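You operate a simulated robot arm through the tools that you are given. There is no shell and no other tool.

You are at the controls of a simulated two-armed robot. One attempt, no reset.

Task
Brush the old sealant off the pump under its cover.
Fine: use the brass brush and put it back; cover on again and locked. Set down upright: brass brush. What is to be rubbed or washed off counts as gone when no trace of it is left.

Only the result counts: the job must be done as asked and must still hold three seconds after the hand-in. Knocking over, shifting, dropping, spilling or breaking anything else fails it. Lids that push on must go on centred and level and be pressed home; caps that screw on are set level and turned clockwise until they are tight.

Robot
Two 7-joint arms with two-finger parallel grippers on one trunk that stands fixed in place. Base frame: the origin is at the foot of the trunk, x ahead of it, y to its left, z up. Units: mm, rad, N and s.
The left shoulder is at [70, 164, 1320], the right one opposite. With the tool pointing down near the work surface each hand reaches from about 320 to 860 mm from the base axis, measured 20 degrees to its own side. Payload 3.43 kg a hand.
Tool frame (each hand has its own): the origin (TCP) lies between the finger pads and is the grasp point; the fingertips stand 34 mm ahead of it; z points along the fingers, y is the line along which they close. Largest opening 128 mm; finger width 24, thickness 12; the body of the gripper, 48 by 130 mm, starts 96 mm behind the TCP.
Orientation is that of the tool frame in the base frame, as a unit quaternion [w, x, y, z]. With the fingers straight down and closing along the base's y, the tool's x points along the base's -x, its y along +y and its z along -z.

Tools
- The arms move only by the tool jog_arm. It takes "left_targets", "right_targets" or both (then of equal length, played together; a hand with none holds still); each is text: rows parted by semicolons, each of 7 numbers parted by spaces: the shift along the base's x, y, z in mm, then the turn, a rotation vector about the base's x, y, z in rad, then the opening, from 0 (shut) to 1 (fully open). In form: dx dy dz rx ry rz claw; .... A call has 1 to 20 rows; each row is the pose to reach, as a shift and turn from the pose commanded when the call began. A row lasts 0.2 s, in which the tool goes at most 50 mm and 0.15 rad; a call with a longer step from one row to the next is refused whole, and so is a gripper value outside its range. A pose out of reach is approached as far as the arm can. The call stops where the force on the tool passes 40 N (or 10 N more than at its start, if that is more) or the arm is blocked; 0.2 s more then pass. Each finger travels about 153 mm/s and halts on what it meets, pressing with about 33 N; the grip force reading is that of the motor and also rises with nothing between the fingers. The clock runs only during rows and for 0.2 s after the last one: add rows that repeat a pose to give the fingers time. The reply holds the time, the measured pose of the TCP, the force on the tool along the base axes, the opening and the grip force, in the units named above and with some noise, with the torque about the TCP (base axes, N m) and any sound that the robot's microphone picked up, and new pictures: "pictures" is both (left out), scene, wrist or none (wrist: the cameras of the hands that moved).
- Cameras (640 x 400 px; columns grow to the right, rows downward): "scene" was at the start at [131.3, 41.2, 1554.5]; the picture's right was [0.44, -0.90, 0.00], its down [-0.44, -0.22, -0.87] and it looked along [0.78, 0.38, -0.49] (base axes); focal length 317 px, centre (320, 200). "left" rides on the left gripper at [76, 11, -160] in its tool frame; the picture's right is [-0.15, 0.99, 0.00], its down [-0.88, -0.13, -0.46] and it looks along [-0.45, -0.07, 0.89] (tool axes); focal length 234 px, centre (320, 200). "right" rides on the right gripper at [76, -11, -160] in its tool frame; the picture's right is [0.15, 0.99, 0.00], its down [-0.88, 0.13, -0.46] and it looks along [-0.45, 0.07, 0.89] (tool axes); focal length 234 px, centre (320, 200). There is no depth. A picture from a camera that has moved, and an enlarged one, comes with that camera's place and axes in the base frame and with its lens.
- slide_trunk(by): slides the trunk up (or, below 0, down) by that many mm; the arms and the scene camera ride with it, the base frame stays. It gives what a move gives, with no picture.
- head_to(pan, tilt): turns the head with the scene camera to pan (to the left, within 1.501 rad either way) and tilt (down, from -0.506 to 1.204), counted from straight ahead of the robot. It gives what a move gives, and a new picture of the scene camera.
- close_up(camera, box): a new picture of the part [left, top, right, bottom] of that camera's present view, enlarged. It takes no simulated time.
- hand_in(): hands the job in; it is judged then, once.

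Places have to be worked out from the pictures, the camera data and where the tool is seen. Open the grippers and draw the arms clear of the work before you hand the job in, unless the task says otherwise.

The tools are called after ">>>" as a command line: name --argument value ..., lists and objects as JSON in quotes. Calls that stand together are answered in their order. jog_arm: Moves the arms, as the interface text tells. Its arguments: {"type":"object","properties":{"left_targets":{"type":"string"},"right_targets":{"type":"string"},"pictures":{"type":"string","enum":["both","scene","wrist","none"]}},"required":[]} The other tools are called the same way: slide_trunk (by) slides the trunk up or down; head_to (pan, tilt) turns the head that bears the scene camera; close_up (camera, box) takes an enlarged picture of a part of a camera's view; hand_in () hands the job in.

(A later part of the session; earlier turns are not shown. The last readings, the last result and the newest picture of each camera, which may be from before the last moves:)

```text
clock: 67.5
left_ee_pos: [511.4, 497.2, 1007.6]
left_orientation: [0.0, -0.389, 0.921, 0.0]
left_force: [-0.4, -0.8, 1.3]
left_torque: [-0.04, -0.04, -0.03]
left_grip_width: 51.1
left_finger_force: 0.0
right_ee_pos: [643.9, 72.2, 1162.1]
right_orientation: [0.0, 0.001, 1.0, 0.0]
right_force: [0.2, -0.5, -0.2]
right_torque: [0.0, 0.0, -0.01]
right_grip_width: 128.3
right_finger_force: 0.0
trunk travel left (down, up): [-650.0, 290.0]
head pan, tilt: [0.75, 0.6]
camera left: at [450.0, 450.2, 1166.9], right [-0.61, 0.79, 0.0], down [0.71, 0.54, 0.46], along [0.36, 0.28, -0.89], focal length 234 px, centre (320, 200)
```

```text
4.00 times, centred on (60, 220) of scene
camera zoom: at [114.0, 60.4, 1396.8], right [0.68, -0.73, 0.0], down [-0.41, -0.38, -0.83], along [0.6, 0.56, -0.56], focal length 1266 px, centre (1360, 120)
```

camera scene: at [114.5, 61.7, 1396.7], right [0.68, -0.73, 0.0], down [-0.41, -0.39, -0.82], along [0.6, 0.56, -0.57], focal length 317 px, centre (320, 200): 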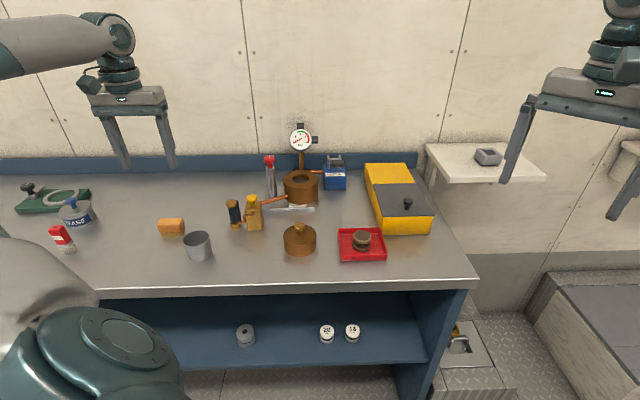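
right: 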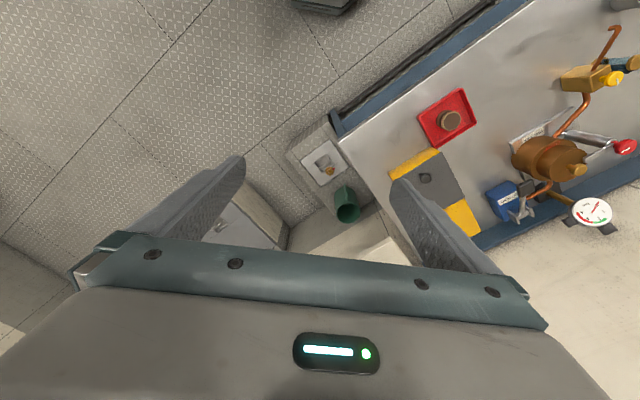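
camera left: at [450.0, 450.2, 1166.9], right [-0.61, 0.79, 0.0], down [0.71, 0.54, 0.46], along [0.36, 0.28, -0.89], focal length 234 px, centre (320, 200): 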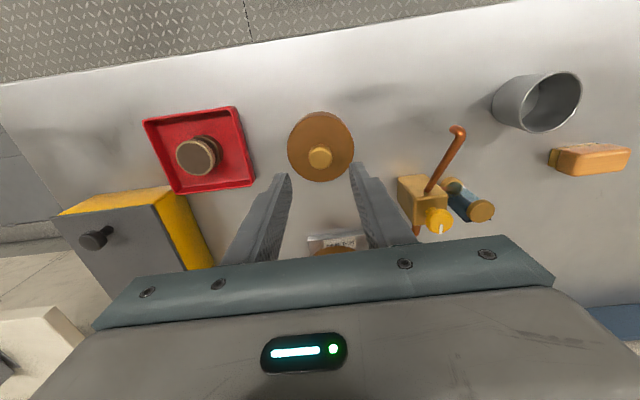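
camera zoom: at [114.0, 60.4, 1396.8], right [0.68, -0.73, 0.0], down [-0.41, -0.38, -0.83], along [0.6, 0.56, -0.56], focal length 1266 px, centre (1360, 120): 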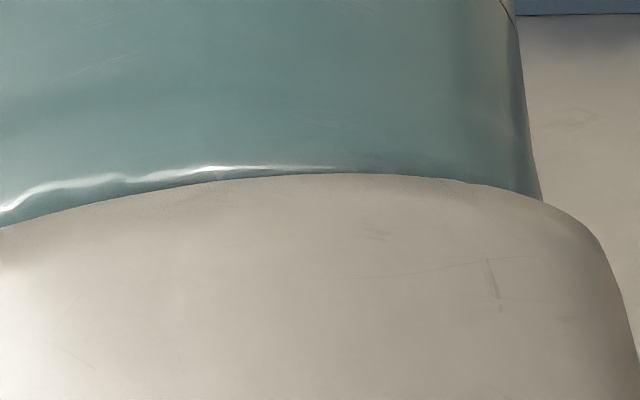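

The knob sits centrally between the fingers. By my tally I am exactly 69 mm above the release pose; I go down and grip the knob.

>>> jog_arm --left_targets "0 0 -30 0 0 0 0.4;0 0 -55 0 0 0 0.4;0 0 -68 0 0 0 0.4;0 0 -68 0 0 0 0.25;0 0 -68 0 0 0 0.1;0 0 -68 0 0 0 0.1;0 0 -68 0 0 0 0.1" --pictures "wrist"

>>> close_up --camera "scene" --box '[250, 160, 350, 270]'

```text
clock: 69.1
left_ee_pos: [509.7, 498.8, 936.9]
left_orientation: [0.0, -0.389, 0.921, 0.0]
left_force: [0.0, 0.0, 0.0]
left_torque: [0.03, 0.0, 0.01]
left_grip_width: 25.0
left_finger_force: 33.1
right_ee_pos: [643.8, 73.8, 1162.7]
right_orientation: [0.001, 0.0, 1.0, 0.0]
right_force: [-0.1, 0.3, 0.5]
right_torque: [0.02, 0.01, 0.0]
right_grip_width: 128.0
right_finger_force: 0.0
trunk travel left (down, up): [-650.0, 290.0]
head pan, tilt: [0.75, 0.6]
camera left: at [448.9, 453.3, 1095.5], right [-0.61, 0.79, 0.0], down [0.71, 0.54, 0.46], along [0.36, 0.28, -0.89], focal length 234 px, centre (320, 200)
```

left: 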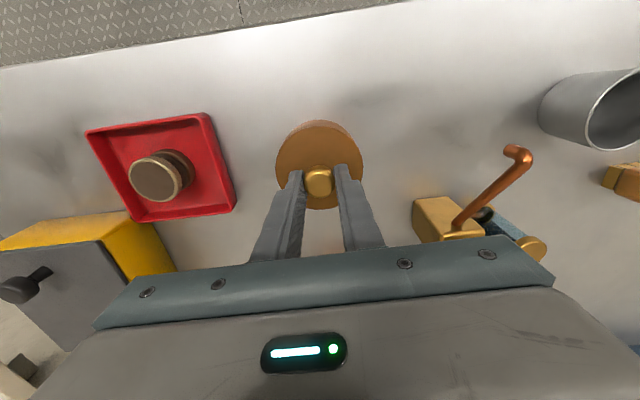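

```text
3.64 times, centred on (300, 215) of scene
camera zoom: at [114.8, 61.6, 1396.6], right [0.68, -0.73, 0.0], down [-0.41, -0.39, -0.82], along [0.6, 0.56, -0.57], focal length 1151 px, centre (393, 146)
```

zoom: 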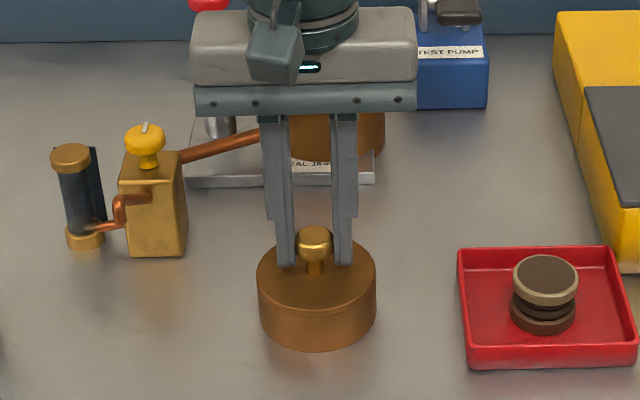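

Gripped again at 25.0 mm. I carry the cover back by the exact reverse shift and stop about 15 mm above its seat to check.

>>> jog_arm --left_targets "0 0 10 0 0 0 0.1;0 0 40 0 0 0 0.1;0 0 80 0 0 0 0.1;0 0 120 0 0 0 0.1;0 0 140 0 0 0 0.1;30 31 140 0 0 0 0.1;60 63 140 0 0 0 0.1;90 94 140 0 0 0 0.1;120 126 140 0 0 0 0.1;144 151 140 0 0 0 0.1;144 151 110 0 0 0 0.1;144 151 85 0 0 0 0.1;144 151 85 0 0 0 0.1" --pictures "both"

>>> close_up --camera "scene" --box '[250, 110, 350, 220]'

>>> close_up --camera "left" --box '[240, 80, 400, 220]'

```text
clock: 71.9
left_ee_pos: [655.9, 646.6, 1023.9]
left_orientation: [0.0, -0.389, 0.921, 0.0]
left_force: [0.0, 0.3, -3.1]
left_torque: [0.01, -0.02, 0.0]
left_grip_width: 24.8
left_finger_force: 32.4
right_ee_pos: [642.9, 72.2, 1163.3]
right_orientation: [-0.001, 0.0, 1.0, 0.0]
right_force: [0.4, -0.9, -0.5]
right_torque: [0.01, 0.0, 0.0]
right_grip_width: 128.2
right_finger_force: 0.1
trunk travel left (down, up): [-650.0, 290.0]
head pan, tilt: [0.75, 0.6]
camera scene: at [114.8, 61.1, 1396.7], right [0.68, -0.73, 0.0], down [-0.41, -0.39, -0.82], along [0.6, 0.56, -0.57], focal length 317 px, centre (320, 200)
camera left: at [593.9, 600.6, 1182.8], right [-0.61, 0.79, 0.0], down [0.71, 0.54, 0.46], along [0.36, 0.28, -0.89], focal length 234 px, centre (320, 200)
```

scene: 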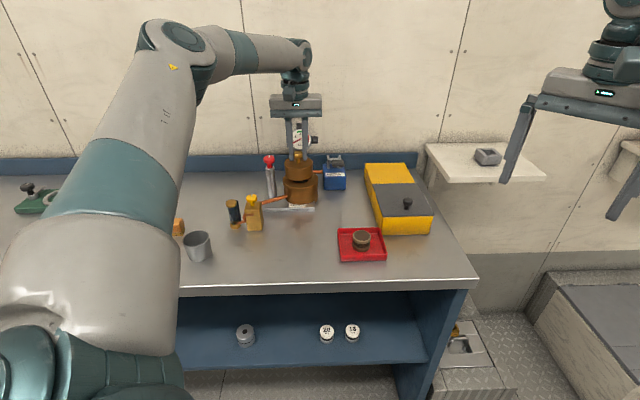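
left: 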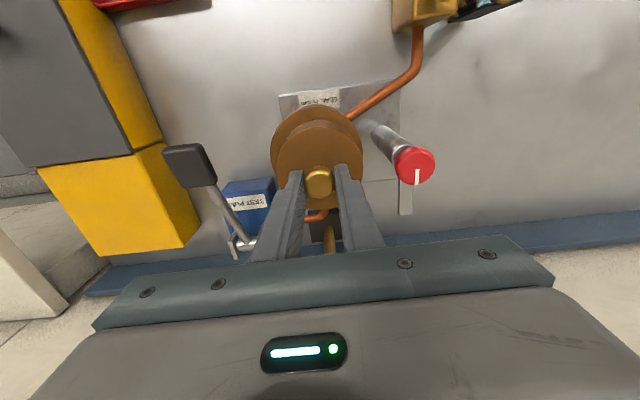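

```text
3.64 times, centred on (300, 165) of scene
camera zoom: at [114.8, 61.1, 1396.7], right [0.68, -0.73, 0.0], down [-0.41, -0.39, -0.82], along [0.6, 0.56, -0.57], focal length 1151 px, centre (393, 327)
```

zoom: 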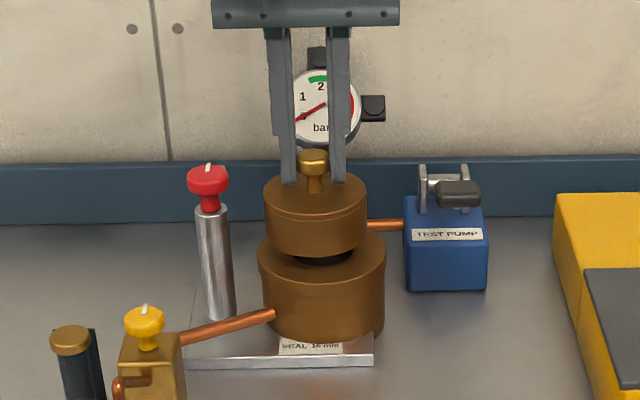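

```text
2.86 times, centred on (320, 150) of left
camera zoom: at [593.9, 600.6, 1182.8], right [-0.61, 0.79, 0.0], down [0.71, 0.54, 0.46], along [0.36, 0.28, -0.89], focal length 669 px, centre (320, 343)
```

zoom: 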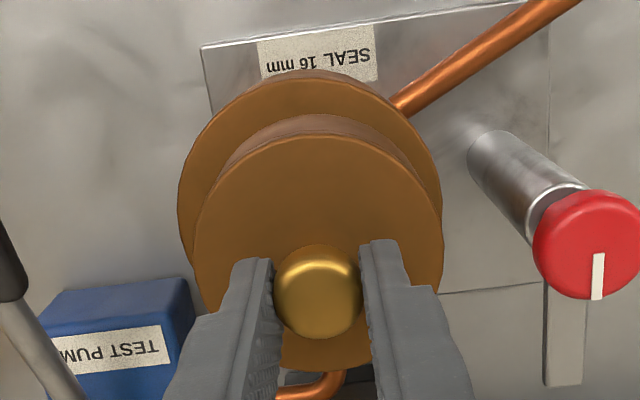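

The cover is in line above the body as when it was lifted. I lower slowly to the seat.

>>> jog_arm --left_targets "0 0 -5 0 0 0 0.1;0 0 -9 0 0 0 0.1;0 0 -12 0 0 0 0.1;0 0 -14 0 0 0 0.1;0 0 -15 0 0 0 0.1;0 0 -16 0 0 0 0.1;0 0 -16 0 0 0 0.1" --pictures "wrist"

>>> close_up --camera "scene" --box '[270, 130, 330, 210]'

>>> close_up --camera "left" --box '[240, 80, 400, 220]'

```text
clock: 73.5
left_ee_pos: [653.4, 647.5, 1006.6]
left_orientation: [0.001, -0.39, 0.921, 0.001]
left_force: [1.3, 1.9, 3.0]
left_torque: [0.15, 0.08, -0.06]
left_grip_width: 24.8
left_finger_force: 32.5
right_ee_pos: [644.1, 74.4, 1162.6]
right_orientation: [0.0, -0.001, 1.0, 0.0]
right_force: [0.2, -1.3, 0.0]
right_torque: [0.01, 0.0, -0.01]
right_grip_width: 128.1
right_finger_force: 0.1
trunk travel left (down, up): [-650.0, 290.0]
head pan, tilt: [0.75, 0.6]
camera left: at [592.2, 600.7, 1165.2], right [-0.61, 0.79, 0.0], down [0.71, 0.54, 0.46], along [0.36, 0.28, -0.89], focal length 234 px, centre (320, 200)
```

left: 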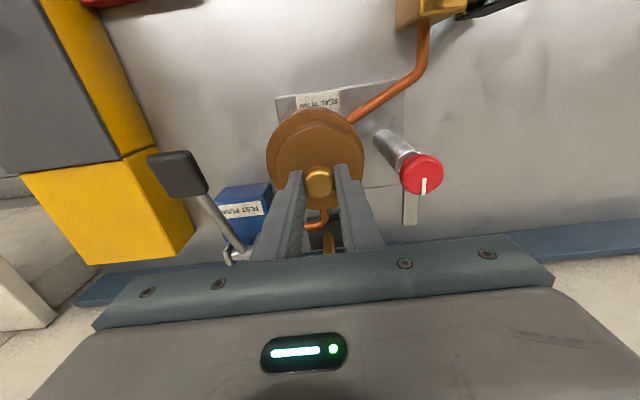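

```text
5.00 times, centred on (300, 170) of scene
camera zoom: at [114.6, 61.3, 1396.8], right [0.68, -0.73, 0.0], down [-0.41, -0.39, -0.82], along [0.6, 0.56, -0.57], focal length 1583 px, centre (420, 350)
```

zoom: 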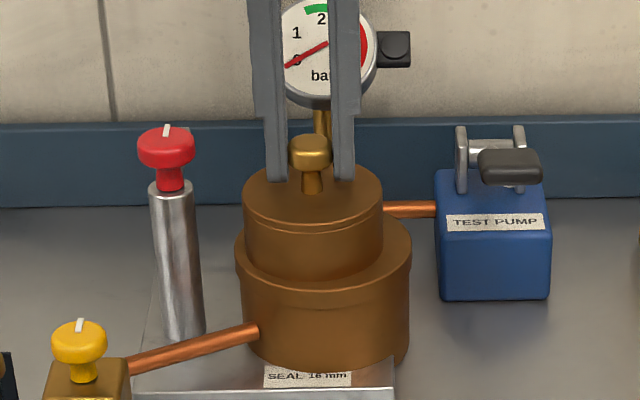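

```text
2.86 times, centred on (320, 150) of left
camera zoom: at [592.2, 600.7, 1165.2], right [-0.61, 0.79, 0.0], down [0.71, 0.54, 0.46], along [0.36, 0.28, -0.89], focal length 669 px, centre (320, 343)
```

zoom: 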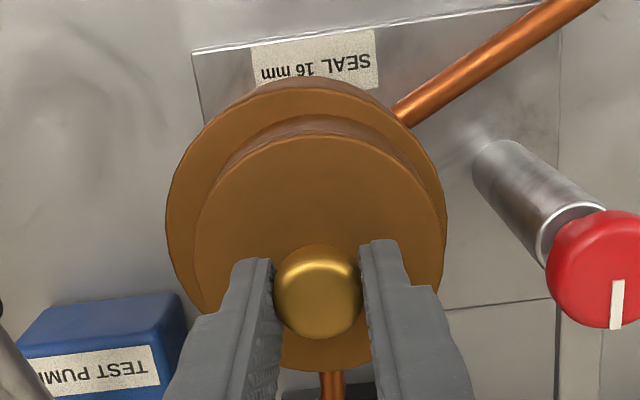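

Comparing with the early pictures, my first failed grip had nudged the cover about 5 mm toward the pillar, and I restored it there. I lift it slightly and shift it back by about 5 mm along the bench so it sits centred, then measure.

>>> jog_arm --left_targets "0 0 4 0 0 0 0.1;3.6 -3.7 4 0 0 0 0.1;3.6 -3.7 4 0 0 0 0.1;3.6 -3.7 1 0 0 0 0.1;3.6 -3.7 0 0 0 0 0.1;3.6 -3.7 0 0 0 0 0.1" --pictures "wrist"

>>> close_up --camera "scene" --box '[270, 150, 330, 210]'

>>> close_up --camera "left" --box '[250, 90, 390, 220]'

```text
clock: 74.9
left_ee_pos: [657.9, 644.0, 1006.4]
left_orientation: [0.001, -0.389, 0.921, 0.0]
left_force: [0.6, 0.0, -1.2]
left_torque: [0.07, 0.03, 0.01]
left_grip_width: 24.9
left_finger_force: 33.2
right_ee_pos: [644.5, 74.2, 1162.8]
right_orientation: [0.0, 0.0, 1.0, 0.0]
right_force: [-0.1, -0.2, 0.1]
right_torque: [-0.01, -0.02, -0.02]
right_grip_width: 128.2
right_finger_force: 0.2
trunk travel left (down, up): [-650.0, 290.0]
head pan, tilt: [0.75, 0.6]
camera left: at [596.3, 598.0, 1165.2], right [-0.61, 0.79, 0.0], down [0.71, 0.54, 0.46], along [0.36, 0.28, -0.89], focal length 234 px, centre (320, 200)
```

left: 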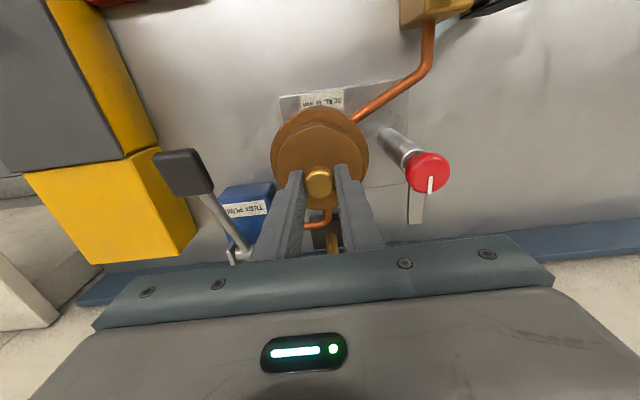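

```text
6.67 times, centred on (300, 180) of scene
camera zoom: at [114.8, 61.5, 1396.7], right [0.68, -0.73, 0.0], down [-0.41, -0.39, -0.82], along [0.6, 0.56, -0.57], focal length 2111 px, centre (453, 333)
```

zoom: 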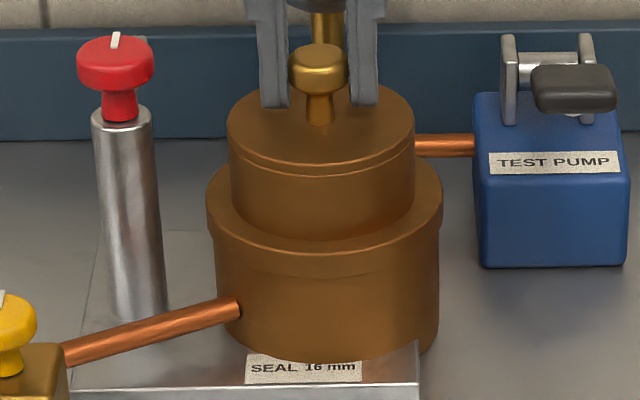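

```text
3.08 times, centred on (320, 155) of left
camera zoom: at [596.3, 598.0, 1165.2], right [-0.61, 0.79, 0.0], down [0.71, 0.54, 0.46], along [0.36, 0.28, -0.89], focal length 720 px, centre (320, 338)
```

zoom: 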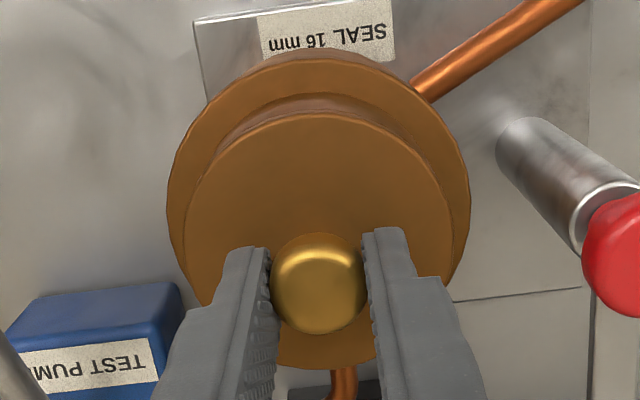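

Now the cover's midline coincides with the body's in both views along the bench direction. I press it down a little, release, rise, and turn the hand to view the other direction.

>>> jog_arm --left_targets "0 0 -2 0 0 0 0.1;0 0 -3 0 0 0 0.1;0 0 -3 0 0 0 0.1" --pictures "none"

>>> jog_arm --left_targets "0 0 1 0 0 0 0.2;0 0 1 0 0 0 0.35;0 0 1 0 0 0 0.4;0 0 25 0 0 0 0.4;0 0 60 0 0 0 0.4;-15 15 95 0 0 -0.13 0.4;-25 25 105 0 0 -0.26 0.4;-35 35 105 0 0 -0.39 0.4;-45 45 105 0 0 -0.52 0.4;-55 55 105 0 0 -0.65 0.4;-60 60 105 0 0 -0.78 0.4;-60 60 105 0 0 -0.91 0.4;-60 60 105 0 0 -1.04 0.4;-60 60 105 0 0 -1.17 0.4;-60 60 105 0 0 -1.3 0.4;-60 60 105 0 0 -1.43 0.4;-60 60 105 0 0 -1.56 0.4;-60 60 105 0 0 -1.56 0.4" --pictures "both"

>>> close_up --camera "left" --box '[250, 100, 390, 230]'

>>> close_up --camera "scene" --box '[270, 150, 330, 210]'

```text
clock: 75.7
left_ee_pos: [657.0, 642.8, 1006.6]
left_orientation: [0.002, -0.39, 0.921, 0.0]
left_force: [3.9, 6.9, 16.9]
left_torque: [-0.23, 0.22, -0.05]
left_grip_width: 25.1
left_finger_force: 32.7
right_ee_pos: [643.2, 72.9, 1164.4]
right_orientation: [0.001, 0.001, 1.0, 0.0]
right_force: [-0.2, -0.6, -0.5]
right_torque: [-0.01, 0.0, 0.0]
right_grip_width: 127.9
right_finger_force: 0.1
trunk travel left (down, up): [-650.0, 290.0]
head pan, tilt: [0.75, 0.6]
```

```text
clock: 79.5
left_ee_pos: [597.6, 703.1, 1107.4]
left_orientation: [0.0, 0.371, 0.928, 0.0]
left_force: [-0.6, -0.2, 0.6]
left_torque: [0.02, -0.03, -0.02]
left_grip_width: 51.3
left_finger_force: 0.0
right_ee_pos: [643.9, 74.4, 1163.7]
right_orientation: [0.0, 0.001, 1.0, 0.001]
right_force: [-0.6, 0.2, 0.2]
right_torque: [0.01, 0.0, -0.04]
right_grip_width: 127.8
right_finger_force: 0.0
trunk travel left (down, up): [-650.0, 290.0]
head pan, tilt: [0.75, 0.6]
camera scene: at [114.6, 61.4, 1396.7], right [0.68, -0.73, 0.0], down [-0.41, -0.39, -0.82], along [0.6, 0.56, -0.57], focal length 317 px, centre (320, 200)
camera left: at [550.2, 764.3, 1266.6], right [0.79, 0.62, 0.0], down [0.55, -0.7, 0.46], along [0.28, -0.36, -0.89], focal length 234 px, centre (320, 200)
```

scene: 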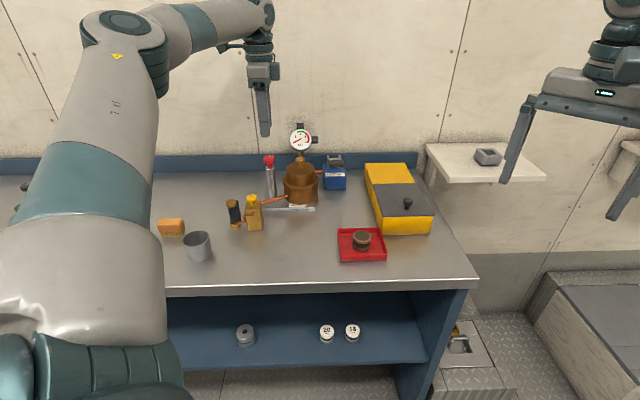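
left: 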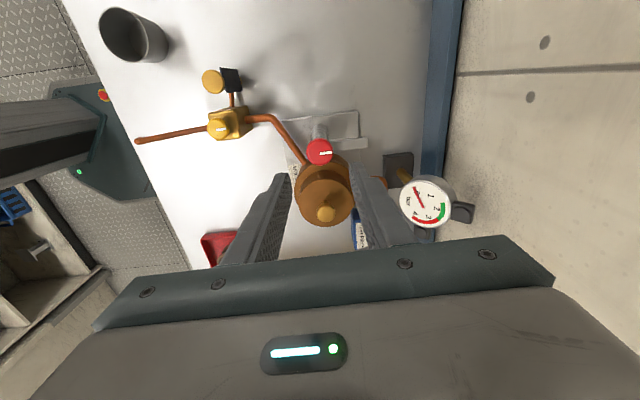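

```text
3.08 times, centred on (320, 165) of left
camera zoom: at [550.2, 764.3, 1266.6], right [0.79, 0.62, 0.0], down [0.55, -0.7, 0.46], along [0.28, -0.36, -0.89], focal length 720 px, centre (320, 308)
```

zoom: 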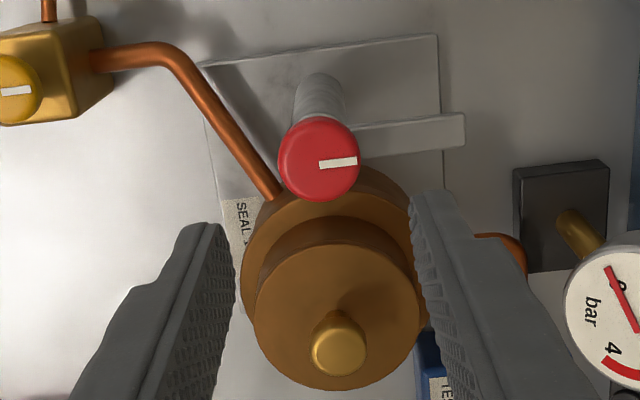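

```text
6.67 times, centred on (300, 180) of scene
camera zoom: at [114.6, 61.4, 1396.7], right [0.68, -0.73, 0.0], down [-0.41, -0.39, -0.82], along [0.6, 0.56, -0.57], focal length 2111 px, centre (453, 333)
```

zoom: 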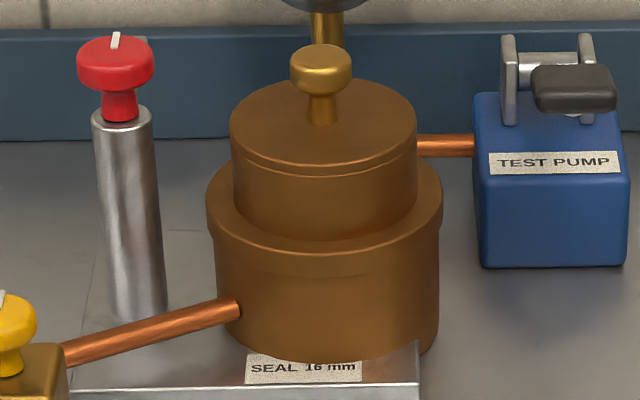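

The cover seems some 3 mm toward the front of centre in this view, but the finger hides the rim's right edge. I open the fingers to measure properly.

>>> jog_arm --left_targets "0 0 0 0 0 0 0.7;0 0 0 0 0 0 1;0 0 0 0 0 0 1" --pictures "none"

>>> close_up --camera "left" --box '[285, 140, 365, 210]'

```text
clock: 80.3
left_ee_pos: [598.0, 703.1, 1107.4]
left_orientation: [0.001, 0.371, 0.929, 0.0]
left_force: [-1.0, -0.7, 0.1]
left_torque: [0.0, 0.01, 0.01]
left_grip_width: 127.9
left_finger_force: 0.0
right_ee_pos: [645.0, 73.9, 1162.2]
right_orientation: [0.0, 0.0, 1.0, 0.0]
right_force: [-0.7, 0.0, 0.0]
right_torque: [-0.01, 0.01, -0.03]
right_grip_width: 127.8
right_finger_force: 0.0
trunk travel left (down, up): [-650.0, 290.0]
head pan, tilt: [0.75, 0.6]
```

```text
5.71 times, centred on (325, 175) of left
camera zoom: at [550.2, 764.1, 1266.6], right [0.79, 0.62, 0.0], down [0.55, -0.7, 0.46], along [0.28, -0.36, -0.89], focal length 1338 px, centre (291, 343)
```

zoom: 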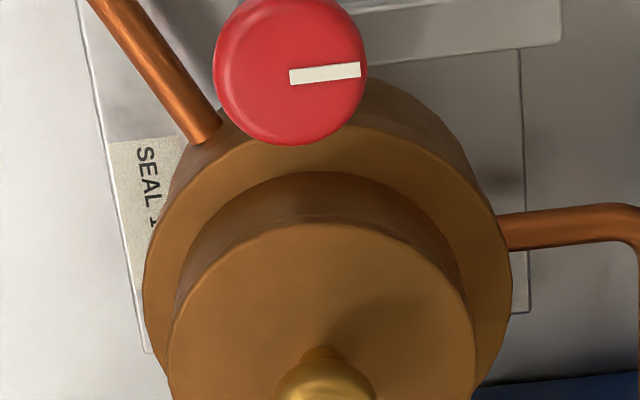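

The cover is centred along the bench but about 2 mm too far forward. I return over the knob with the earlier hand angle, grip, and shift it back by that amount.

>>> jog_arm --left_targets "0 0 0 0 0 0.13 0.8;0 0 0 0 0 0.26 0.6;0 0 0 0 0 0.39 0.4;0 0 0 0 0 0.52 0.4;0 0 0 0 0 0.65 0.4;5 -5 0 0 0 0.78 0.4;15 -15 0 0 0 0.91 0.4;25 -25 0 0 0 1.04 0.4;35 -35 0 0 0 1.17 0.4;45 -45 0 0 0 1.3 0.4;55 -55 -10 0 0 1.43 0.4;60 -60 -30 0 0 1.56 0.4;60 -60 -60 0 0 1.56 0.4;60 -60 -90 0 0 1.56 0.4;60 -60 -102 0 0 1.56 0.4;60 -60 -102 0 0 1.56 0.25;60 -60 -102 0 0 1.56 0.1;60 -60 -102 0 0 1.56 0.1;60 -60 -102 0 0 1.56 0.1" --pictures "wrist"

>>> close_up --camera "scene" --box '[270, 150, 330, 210]'

```text
clock: 84.3
left_ee_pos: [657.1, 646.1, 1004.6]
left_orientation: [0.0, -0.389, 0.921, 0.0]
left_force: [0.2, -0.8, 0.0]
left_torque: [0.01, 0.02, 0.03]
left_grip_width: 25.0
left_finger_force: 33.8
right_ee_pos: [644.0, 73.4, 1162.2]
right_orientation: [0.0, 0.0, 1.0, 0.0]
right_force: [-0.3, 0.5, -0.8]
right_torque: [0.0, 0.05, -0.01]
right_grip_width: 128.1
right_finger_force: 0.0
trunk travel left (down, up): [-650.0, 290.0]
head pan, tilt: [0.75, 0.6]
camera left: at [596.4, 599.5, 1163.7], right [-0.61, 0.79, 0.0], down [0.71, 0.54, 0.46], along [0.36, 0.28, -0.89], focal length 234 px, centre (320, 200)
```

left: 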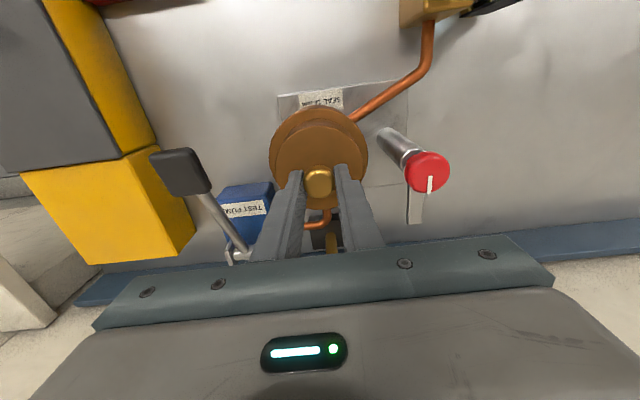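

```text
6.67 times, centred on (300, 180) of scene
camera zoom: at [114.8, 61.4, 1396.7], right [0.68, -0.73, 0.0], down [-0.41, -0.39, -0.82], along [0.6, 0.56, -0.57], focal length 2111 px, centre (453, 333)
```

zoom: 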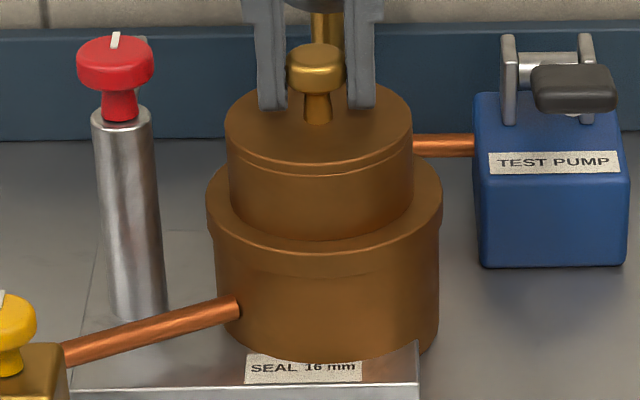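

The re-grip nudged it about 1 mm sideways; I lift slightly and shift by (+2.1, +0.4) mm to centre it in both directions, then set it down again.

>>> jog_arm --left_targets "0 0 4 0 0 0 0.1;2.1 0.4 4 0 0 0 0.1;2.1 0.4 4 0 0 0 0.1;2.1 0.4 1 0 0 0 0.1;2.1 0.4 0 0 0 0 0.1;2.1 0.4 -1 0 0 0 0.1;2.1 0.4 -1 0 0 0 0.1" --pictures "none"

>>> close_up --camera "scene" --box '[270, 150, 330, 210]'

>>> close_up --camera "left" --box '[250, 90, 390, 220]'

```text
clock: 85.9
left_ee_pos: [660.6, 644.7, 1004.1]
left_orientation: [0.0, -0.389, 0.921, 0.0]
left_force: [0.1, -0.2, 0.5]
left_torque: [0.14, -0.03, 0.0]
left_grip_width: 24.9
left_finger_force: 32.8
right_ee_pos: [644.2, 73.1, 1163.1]
right_orientation: [-0.001, 0.0, 1.0, 0.001]
right_force: [0.3, -0.7, 0.4]
right_torque: [-0.02, 0.0, 0.01]
right_grip_width: 127.6
right_finger_force: 0.0
trunk travel left (down, up): [-650.0, 290.0]
head pan, tilt: [0.75, 0.6]
```

```text
6.67 times, centred on (300, 180) of scene
camera zoom: at [114.7, 61.3, 1396.7], right [0.68, -0.73, 0.0], down [-0.41, -0.39, -0.82], along [0.6, 0.56, -0.57], focal length 2111 px, centre (453, 333)
```

zoom: 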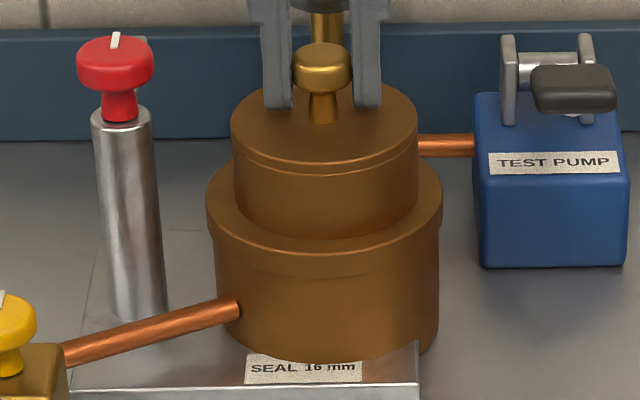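

```text
3.08 times, centred on (320, 155) of left
camera zoom: at [598.6, 598.4, 1163.6], right [-0.61, 0.79, 0.0], down [0.71, 0.54, 0.46], along [0.36, 0.28, -0.89], focal length 720 px, centre (320, 338)
```

zoom: 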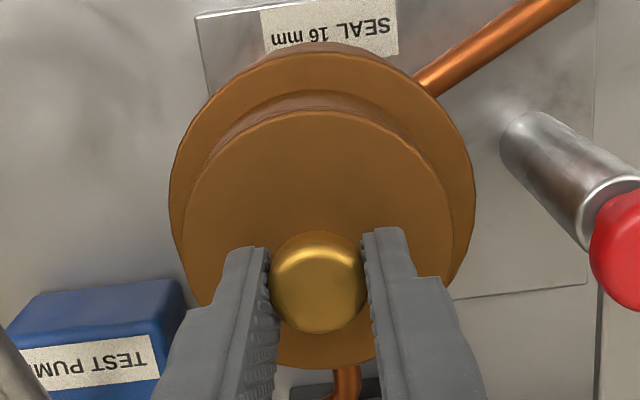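

Now about 1.2 mm past the middle. One more tiny correction.

>>> jog_arm --left_targets "0 0 4 0 0 0 0.1;-0.8 0.9 4 0 0 0 0.1;-0.8 0.9 4 0 0 0 0.1;-0.8 0.9 1 0 0 0 0.1;-0.8 0.9 0 0 0 0 0.1;-0.8 0.9 0 0 0 0 0.1" --pictures "none"

>>> close_up --camera "scene" --box '[270, 150, 330, 210]'

>>> close_up --camera "left" --box '[250, 90, 390, 220]'

```text
clock: 87.3
left_ee_pos: [659.3, 644.2, 1005.1]
left_orientation: [0.0, -0.389, 0.921, -0.001]
left_force: [1.2, 0.7, -1.0]
left_torque: [0.06, 0.01, -0.01]
left_grip_width: 25.1
left_finger_force: 32.6
right_ee_pos: [644.3, 73.5, 1162.3]
right_orientation: [0.0, 0.0, 1.0, 0.0]
right_force: [0.1, 0.5, -0.1]
right_torque: [0.01, -0.03, 0.02]
right_grip_width: 128.0
right_finger_force: 0.1
trunk travel left (down, up): [-650.0, 290.0]
head pan, tilt: [0.75, 0.6]
```

```text
6.67 times, centred on (300, 180) of scene
camera zoom: at [114.8, 61.4, 1396.7], right [0.68, -0.73, 0.0], down [-0.41, -0.39, -0.82], along [0.6, 0.56, -0.57], focal length 2111 px, centre (453, 333)
```

zoom: 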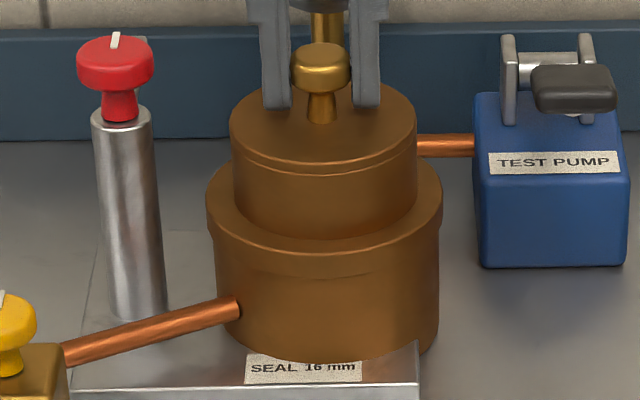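

```text
3.08 times, centred on (320, 155) of left
camera zoom: at [598.2, 598.6, 1163.6], right [-0.61, 0.79, 0.0], down [0.71, 0.54, 0.46], along [0.36, 0.28, -0.89], focal length 720 px, centre (320, 338)
```

zoom: 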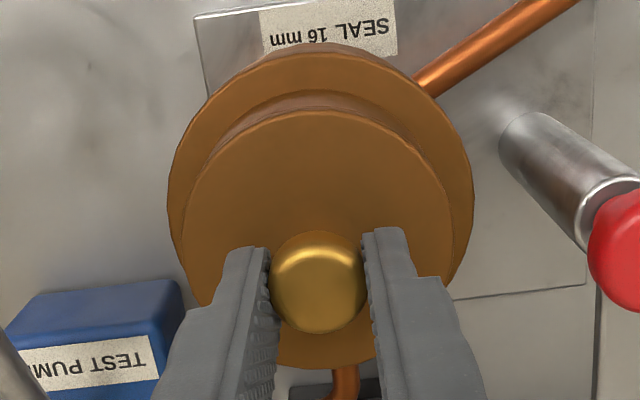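

Within about half a millimetre now. I press it home, release, and rise.

>>> jog_arm --left_targets "0 0 -1 0 0 0 0.1;0 0 -2 0 0 0 0.1;0 0 -3 0 0 0 0.1;0 0 -4 0 0 0 0.1;0 0 -4 0 0 0 0.1" --pictures "none"

>>> jog_arm --left_targets "0 0 2 0 0 0 0.15;0 0 2 0 0 0 0.3;0 0 2 0 0 0 0.4;0 0 30 0 0 0 0.4;0 0 70 0 0 0 0.4;0 0 110 0 0 0 0.5;-20 20 110 0 0 0 0.5;-40 40 110 0 0 0 0.5;-60 60 110 0 0 0 0.5;-60 60 110 0 0 0 0.5" --pictures "both"

>>> close_up --camera "scene" --box '[270, 150, 330, 210]'

>>> close_up --camera "left" --box '[200, 90, 360, 220]'

```text
clock: 88.5
left_ee_pos: [657.6, 644.2, 1004.5]
left_orientation: [0.002, -0.389, 0.921, 0.0]
left_force: [8.3, 6.2, 25.0]
left_torque: [-0.13, 0.04, 0.04]
left_grip_width: 24.9
left_finger_force: 33.4
right_ee_pos: [641.8, 71.3, 1163.4]
right_orientation: [0.0, 0.0, 1.0, 0.001]
right_force: [-0.2, -0.1, 0.4]
right_torque: [-0.01, -0.02, -0.03]
right_grip_width: 128.0
right_finger_force: 0.2
trunk travel left (down, up): [-650.0, 290.0]
head pan, tilt: [0.75, 0.6]
```

```text
clock: 90.7
left_ee_pos: [601.4, 708.5, 1110.0]
left_orientation: [-0.001, -0.389, 0.921, -0.001]
left_force: [0.3, -0.2, -0.6]
left_torque: [-0.02, 0.04, 0.03]
left_grip_width: 64.2
left_finger_force: 0.0
right_ee_pos: [644.1, 73.5, 1162.8]
right_orientation: [-0.001, 0.0, 1.0, 0.0]
right_force: [-0.6, 0.4, 0.0]
right_torque: [0.01, -0.02, 0.01]
right_grip_width: 128.0
right_finger_force: 0.1
trunk travel left (down, up): [-650.0, 290.0]
head pan, tilt: [0.75, 0.6]
camera scene: at [115.2, 61.2, 1396.7], right [0.68, -0.73, 0.0], down [-0.41, -0.39, -0.82], along [0.6, 0.56, -0.57], focal length 317 px, centre (320, 200)
camera left: at [539.5, 660.9, 1269.2], right [-0.61, 0.79, 0.0], down [0.71, 0.54, 0.46], along [0.36, 0.28, -0.89], focal length 234 px, centre (320, 200)
```

scene: 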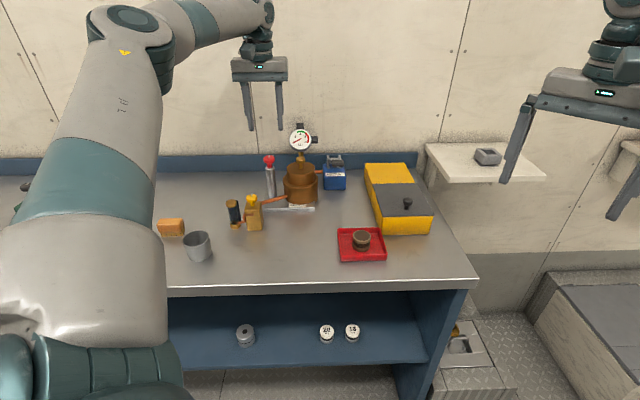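
left: 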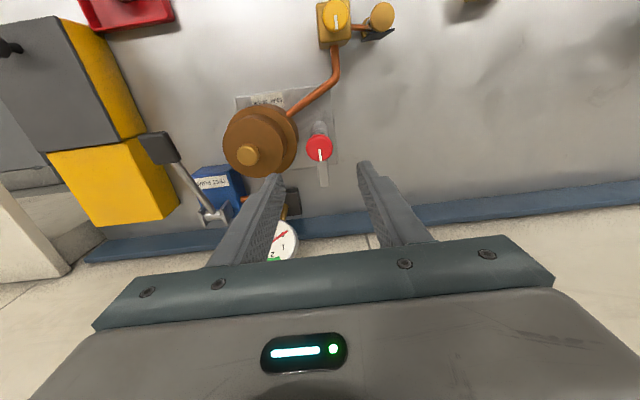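

```text
6.67 times, centred on (300, 180) of scene
camera zoom: at [115.2, 61.2, 1396.7], right [0.68, -0.73, 0.0], down [-0.41, -0.39, -0.82], along [0.6, 0.56, -0.57], focal length 2111 px, centre (453, 333)
```

zoom: 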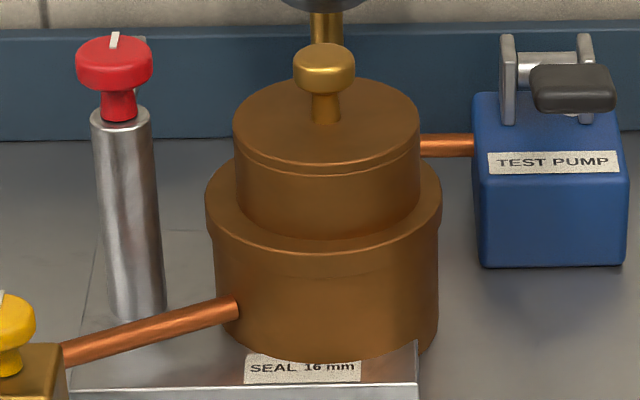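

```text
3.08 times, centred on (280, 155) of left
camera zoom: at [539.5, 660.9, 1269.2], right [-0.61, 0.79, 0.0], down [0.71, 0.54, 0.46], along [0.36, 0.28, -0.89], focal length 720 px, centre (443, 338)
```

zoom: 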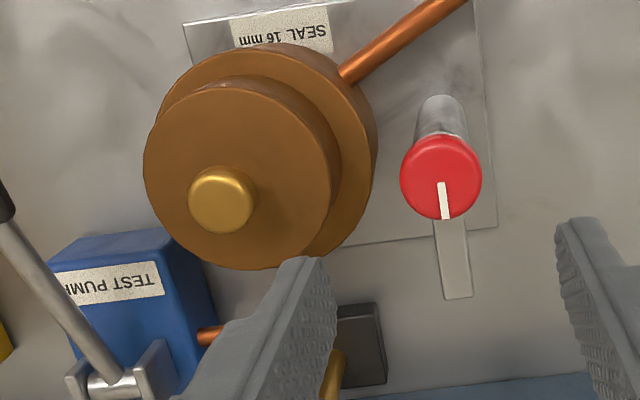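

After release the cover sits about 2.5 mm off toward the test pump, so the release itself shifts it. I re-grip without pressing, and will check again before and after a gentle opening.

>>> jog_arm --left_targets "20 -20 0 0 0 0 0.45;40 -40 0 0 0 0 0.4;60 -60 0 0 0 0 0.4;60 -60 -40 0 0 0 0.4;60 -60 -80 0 0 0 0.4;60 -60 -104 0 0 0 0.4;60 -60 -104 0 0 0 0.4;60 -60 -104 0 0 0 0.25;60 -60 -104 0 0 0 0.15;60 -60 -104 0 0 0 0.15" --pictures "none"

>>> close_up --camera "scene" --box '[270, 150, 330, 210]'

>>> close_up --camera "left" --box '[250, 90, 390, 220]'

```text
clock: 92.9
left_ee_pos: [660.0, 645.0, 1003.8]
left_orientation: [0.0, -0.389, 0.921, 0.001]
left_force: [-0.4, 0.0, -0.1]
left_torque: [-0.07, -0.06, -0.02]
left_grip_width: 25.0
left_finger_force: 32.4
right_ee_pos: [644.1, 74.0, 1162.2]
right_orientation: [0.0, 0.0, 1.0, 0.001]
right_force: [-0.2, -0.8, -0.5]
right_torque: [-0.02, 0.02, 0.0]
right_grip_width: 128.0
right_finger_force: 0.0
trunk travel left (down, up): [-650.0, 290.0]
head pan, tilt: [0.75, 0.6]
```

```text
6.67 times, centred on (300, 180) of scene
camera zoom: at [114.7, 61.4, 1396.7], right [0.68, -0.73, 0.0], down [-0.41, -0.39, -0.82], along [0.6, 0.56, -0.57], focal length 2111 px, centre (453, 333)
```

zoom: 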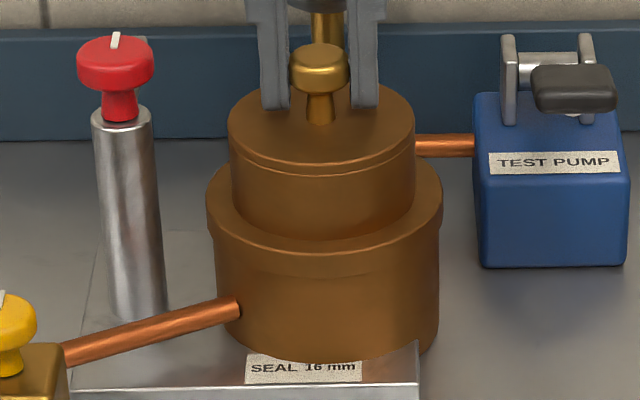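

```text
3.08 times, centred on (320, 155) of left
camera zoom: at [597.7, 599.0, 1163.6], right [-0.61, 0.79, 0.0], down [0.71, 0.54, 0.46], along [0.36, 0.28, -0.89], focal length 720 px, centre (320, 338)
```

zoom: 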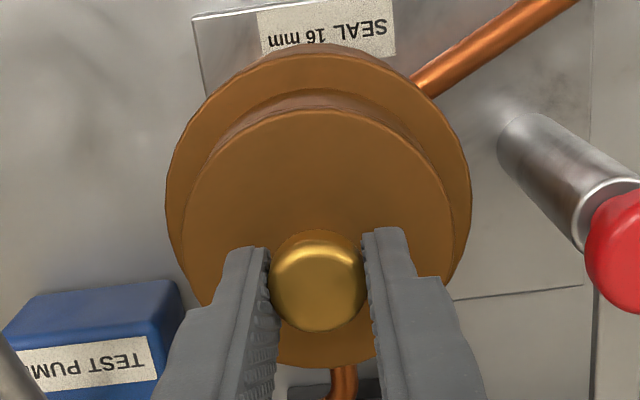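

Re-gripping without load left it centred in both views. I open without any other motion and check.

>>> jog_arm --left_targets "0 0 0 0 0 0 0.25;0 0 0 0 0 0 0.35;0 0 0 0 0 0 0.35" --pictures "none"

>>> close_up --camera "scene" --box '[270, 150, 330, 210]'

>>> close_up --camera "left" --box '[250, 90, 390, 220]'

```text
clock: 93.7
left_ee_pos: [659.2, 645.7, 1005.1]
left_orientation: [0.001, -0.39, 0.921, 0.0]
left_force: [0.8, 0.8, -0.1]
left_torque: [0.02, 0.0, 0.01]
left_grip_width: 44.9
left_finger_force: 0.1
right_ee_pos: [644.0, 73.8, 1162.4]
right_orientation: [0.001, 0.0, 1.0, 0.0]
right_force: [-0.3, -0.3, 0.2]
right_torque: [0.02, 0.03, -0.01]
right_grip_width: 128.2
right_finger_force: 0.0
trunk travel left (down, up): [-650.0, 290.0]
head pan, tilt: [0.75, 0.6]
```

```text
6.67 times, centred on (300, 180) of scene
camera zoom: at [114.6, 61.4, 1396.7], right [0.68, -0.73, 0.0], down [-0.41, -0.39, -0.82], along [0.6, 0.56, -0.57], focal length 2111 px, centre (453, 333)
```

zoom: 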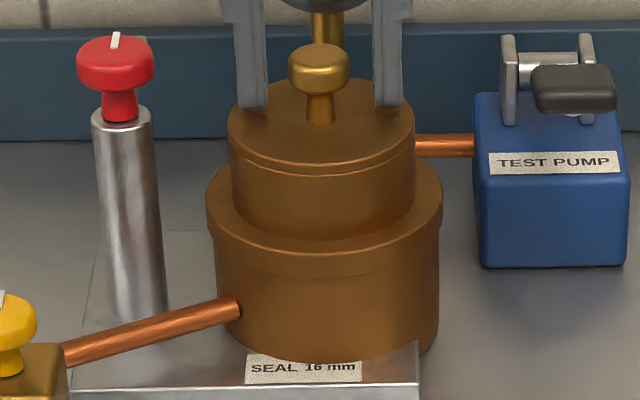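

```text
3.08 times, centred on (320, 155) of left
camera zoom: at [597.7, 598.9, 1163.9], right [-0.61, 0.79, 0.0], down [0.71, 0.54, 0.46], along [0.36, 0.28, -0.89], focal length 720 px, centre (320, 338)
```

zoom: 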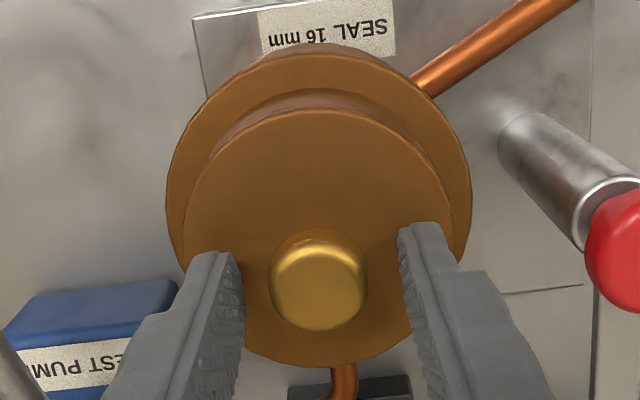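

The cover stayed centred. I rise and turn the hand again to check the front-to-back centring.

>>> jog_arm --left_targets "0 0 25 0 0 0 0.4;0 0 65 0 0 0 0.4;-15 15 100 0 0 -0.13 0.6;-25 25 103 0 0 -0.26 0.8;-35 35 103 0 0 -0.39 1;-45 45 103 0 0 -0.52 1;-55 55 103 0 0 -0.65 1;-60 60 103 0 0 -0.78 1;-60 60 103 0 0 -0.91 1;-60 60 103 0 0 -1.04 1;-60 60 103 0 0 -1.17 1;-60 60 103 0 0 -1.3 1;-60 60 103 0 0 -1.43 1;-60 60 103 0 0 -1.56 1;-60 60 103 0 0 -1.56 1" --pictures "wrist"

>>> close_up --camera "left" --box '[285, 140, 365, 230]'

>>> close_up --camera "scene" --box '[270, 150, 330, 210]'

```text
clock: 96.9
left_ee_pos: [599.7, 706.1, 1110.1]
left_orientation: [0.0, 0.372, 0.928, 0.0]
left_force: [0.6, 0.8, -0.4]
left_torque: [0.02, -0.01, -0.01]
left_grip_width: 127.9
left_finger_force: 0.1
right_ee_pos: [643.6, 74.1, 1162.8]
right_orientation: [0.0, -0.001, 1.0, 0.001]
right_force: [0.3, -0.2, -0.4]
right_torque: [-0.03, -0.03, 0.0]
right_grip_width: 127.6
right_finger_force: 0.1
trunk travel left (down, up): [-650.0, 290.0]
head pan, tilt: [0.75, 0.6]
camera left: at [551.4, 766.6, 1268.9], right [0.79, 0.61, 0.0], down [0.55, -0.7, 0.46], along [0.28, -0.36, -0.89], focal length 234 px, centre (320, 200)
```

left: 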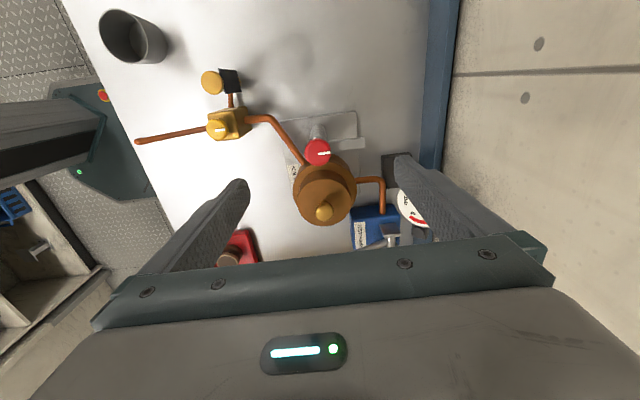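

```text
4.44 times, centred on (325, 185) of left
camera zoom: at [551.4, 766.6, 1268.9], right [0.79, 0.61, 0.0], down [0.55, -0.7, 0.46], along [0.28, -0.36, -0.89], focal length 1041 px, centre (298, 267)
```

zoom: 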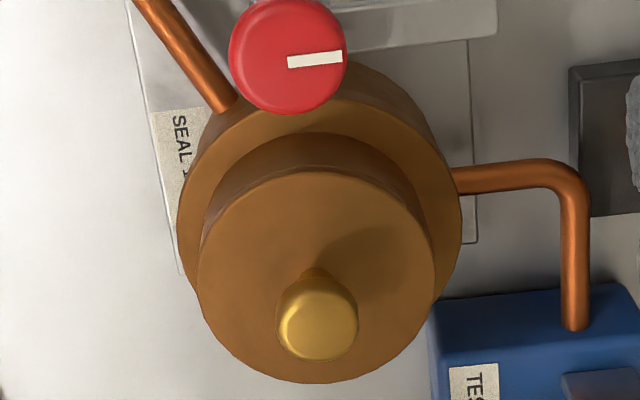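

```text
6.67 times, centred on (300, 180) of scene
camera zoom: at [114.6, 61.4, 1396.7], right [0.68, -0.73, 0.0], down [-0.41, -0.39, -0.82], along [0.6, 0.56, -0.57], focal length 2111 px, centre (453, 333)
```

zoom: 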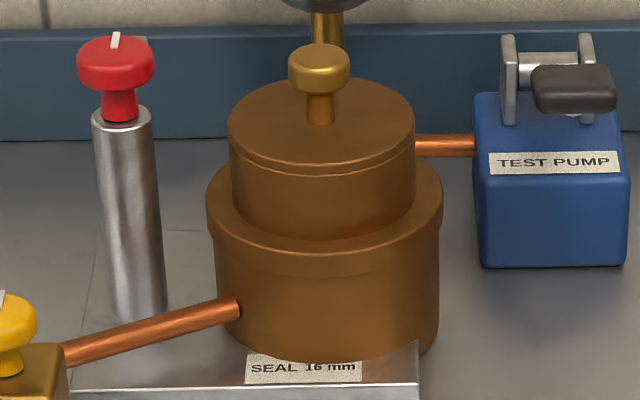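

Front-to-back the cover is still about 1.7 mm too far forward (the earlier pressing dragged it). I re-grip at the same pose and slide it back by that amount with no pressing.

>>> jog_arm --left_targets "0 0 0 0 0 0.13 0.8;0 0 0 0 0 0.26 0.6;0 0 0 0 0 0.39 0.4;0 0 0 0 0 0.52 0.4;0 0 0 0 0 0.65 0.4;5 -5 0 0 0 0.78 0.4;15 -15 0 0 0 0.91 0.4;25 -25 0 0 0 1.04 0.4;35 -35 0 0 0 1.17 0.4;45 -45 0 0 0 1.3 0.4;55 -55 -10 0 0 1.43 0.4;60 -60 -30 0 0 1.56 0.4;60 -60 -60 0 0 1.56 0.4;60 -60 -90 0 0 1.56 0.4;60 -60 -103 0 0 1.56 0.4;60 -60 -103 0 0 1.56 0.25;60 -60 -103 0 0 1.56 0.15;60 -60 -103 0 0 1.56 0.15;60 -60 -103 0 0 1.56 0.15" --pictures "none"

>>> close_up --camera "scene" --box '[270, 150, 330, 210]'

>>> close_up --camera "left" --box '[250, 90, 390, 220]'

```text
clock: 100.9
left_ee_pos: [661.2, 644.3, 1006.9]
left_orientation: [0.0, -0.389, 0.921, 0.0]
left_force: [-0.3, 0.3, 0.1]
left_torque: [0.02, -0.02, 0.03]
left_grip_width: 24.7
left_finger_force: 33.4
right_ee_pos: [644.5, 73.9, 1161.8]
right_orientation: [0.001, -0.001, 1.0, -0.001]
right_force: [-0.5, 0.0, 0.5]
right_torque: [0.0, 0.01, 0.02]
right_grip_width: 127.8
right_finger_force: 0.0
trunk travel left (down, up): [-650.0, 290.0]
head pan, tilt: [0.75, 0.6]
```

```text
6.67 times, centred on (300, 180) of scene
camera zoom: at [114.8, 61.6, 1396.7], right [0.68, -0.73, 0.0], down [-0.41, -0.39, -0.82], along [0.6, 0.56, -0.57], focal length 2111 px, centre (453, 333)
```

zoom: 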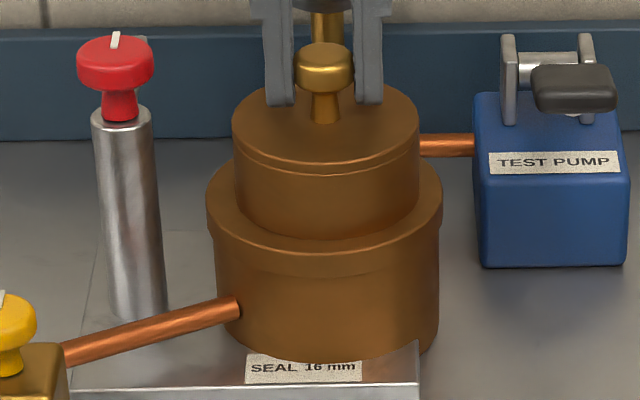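

```text
3.08 times, centred on (320, 155) of left
camera zoom: at [599.2, 597.7, 1165.2], right [-0.61, 0.79, 0.0], down [0.71, 0.54, 0.46], along [0.36, 0.28, -0.89], focal length 720 px, centre (320, 338)
```

zoom: 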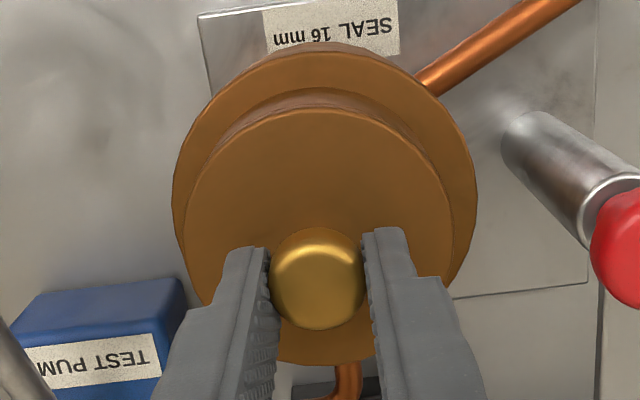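

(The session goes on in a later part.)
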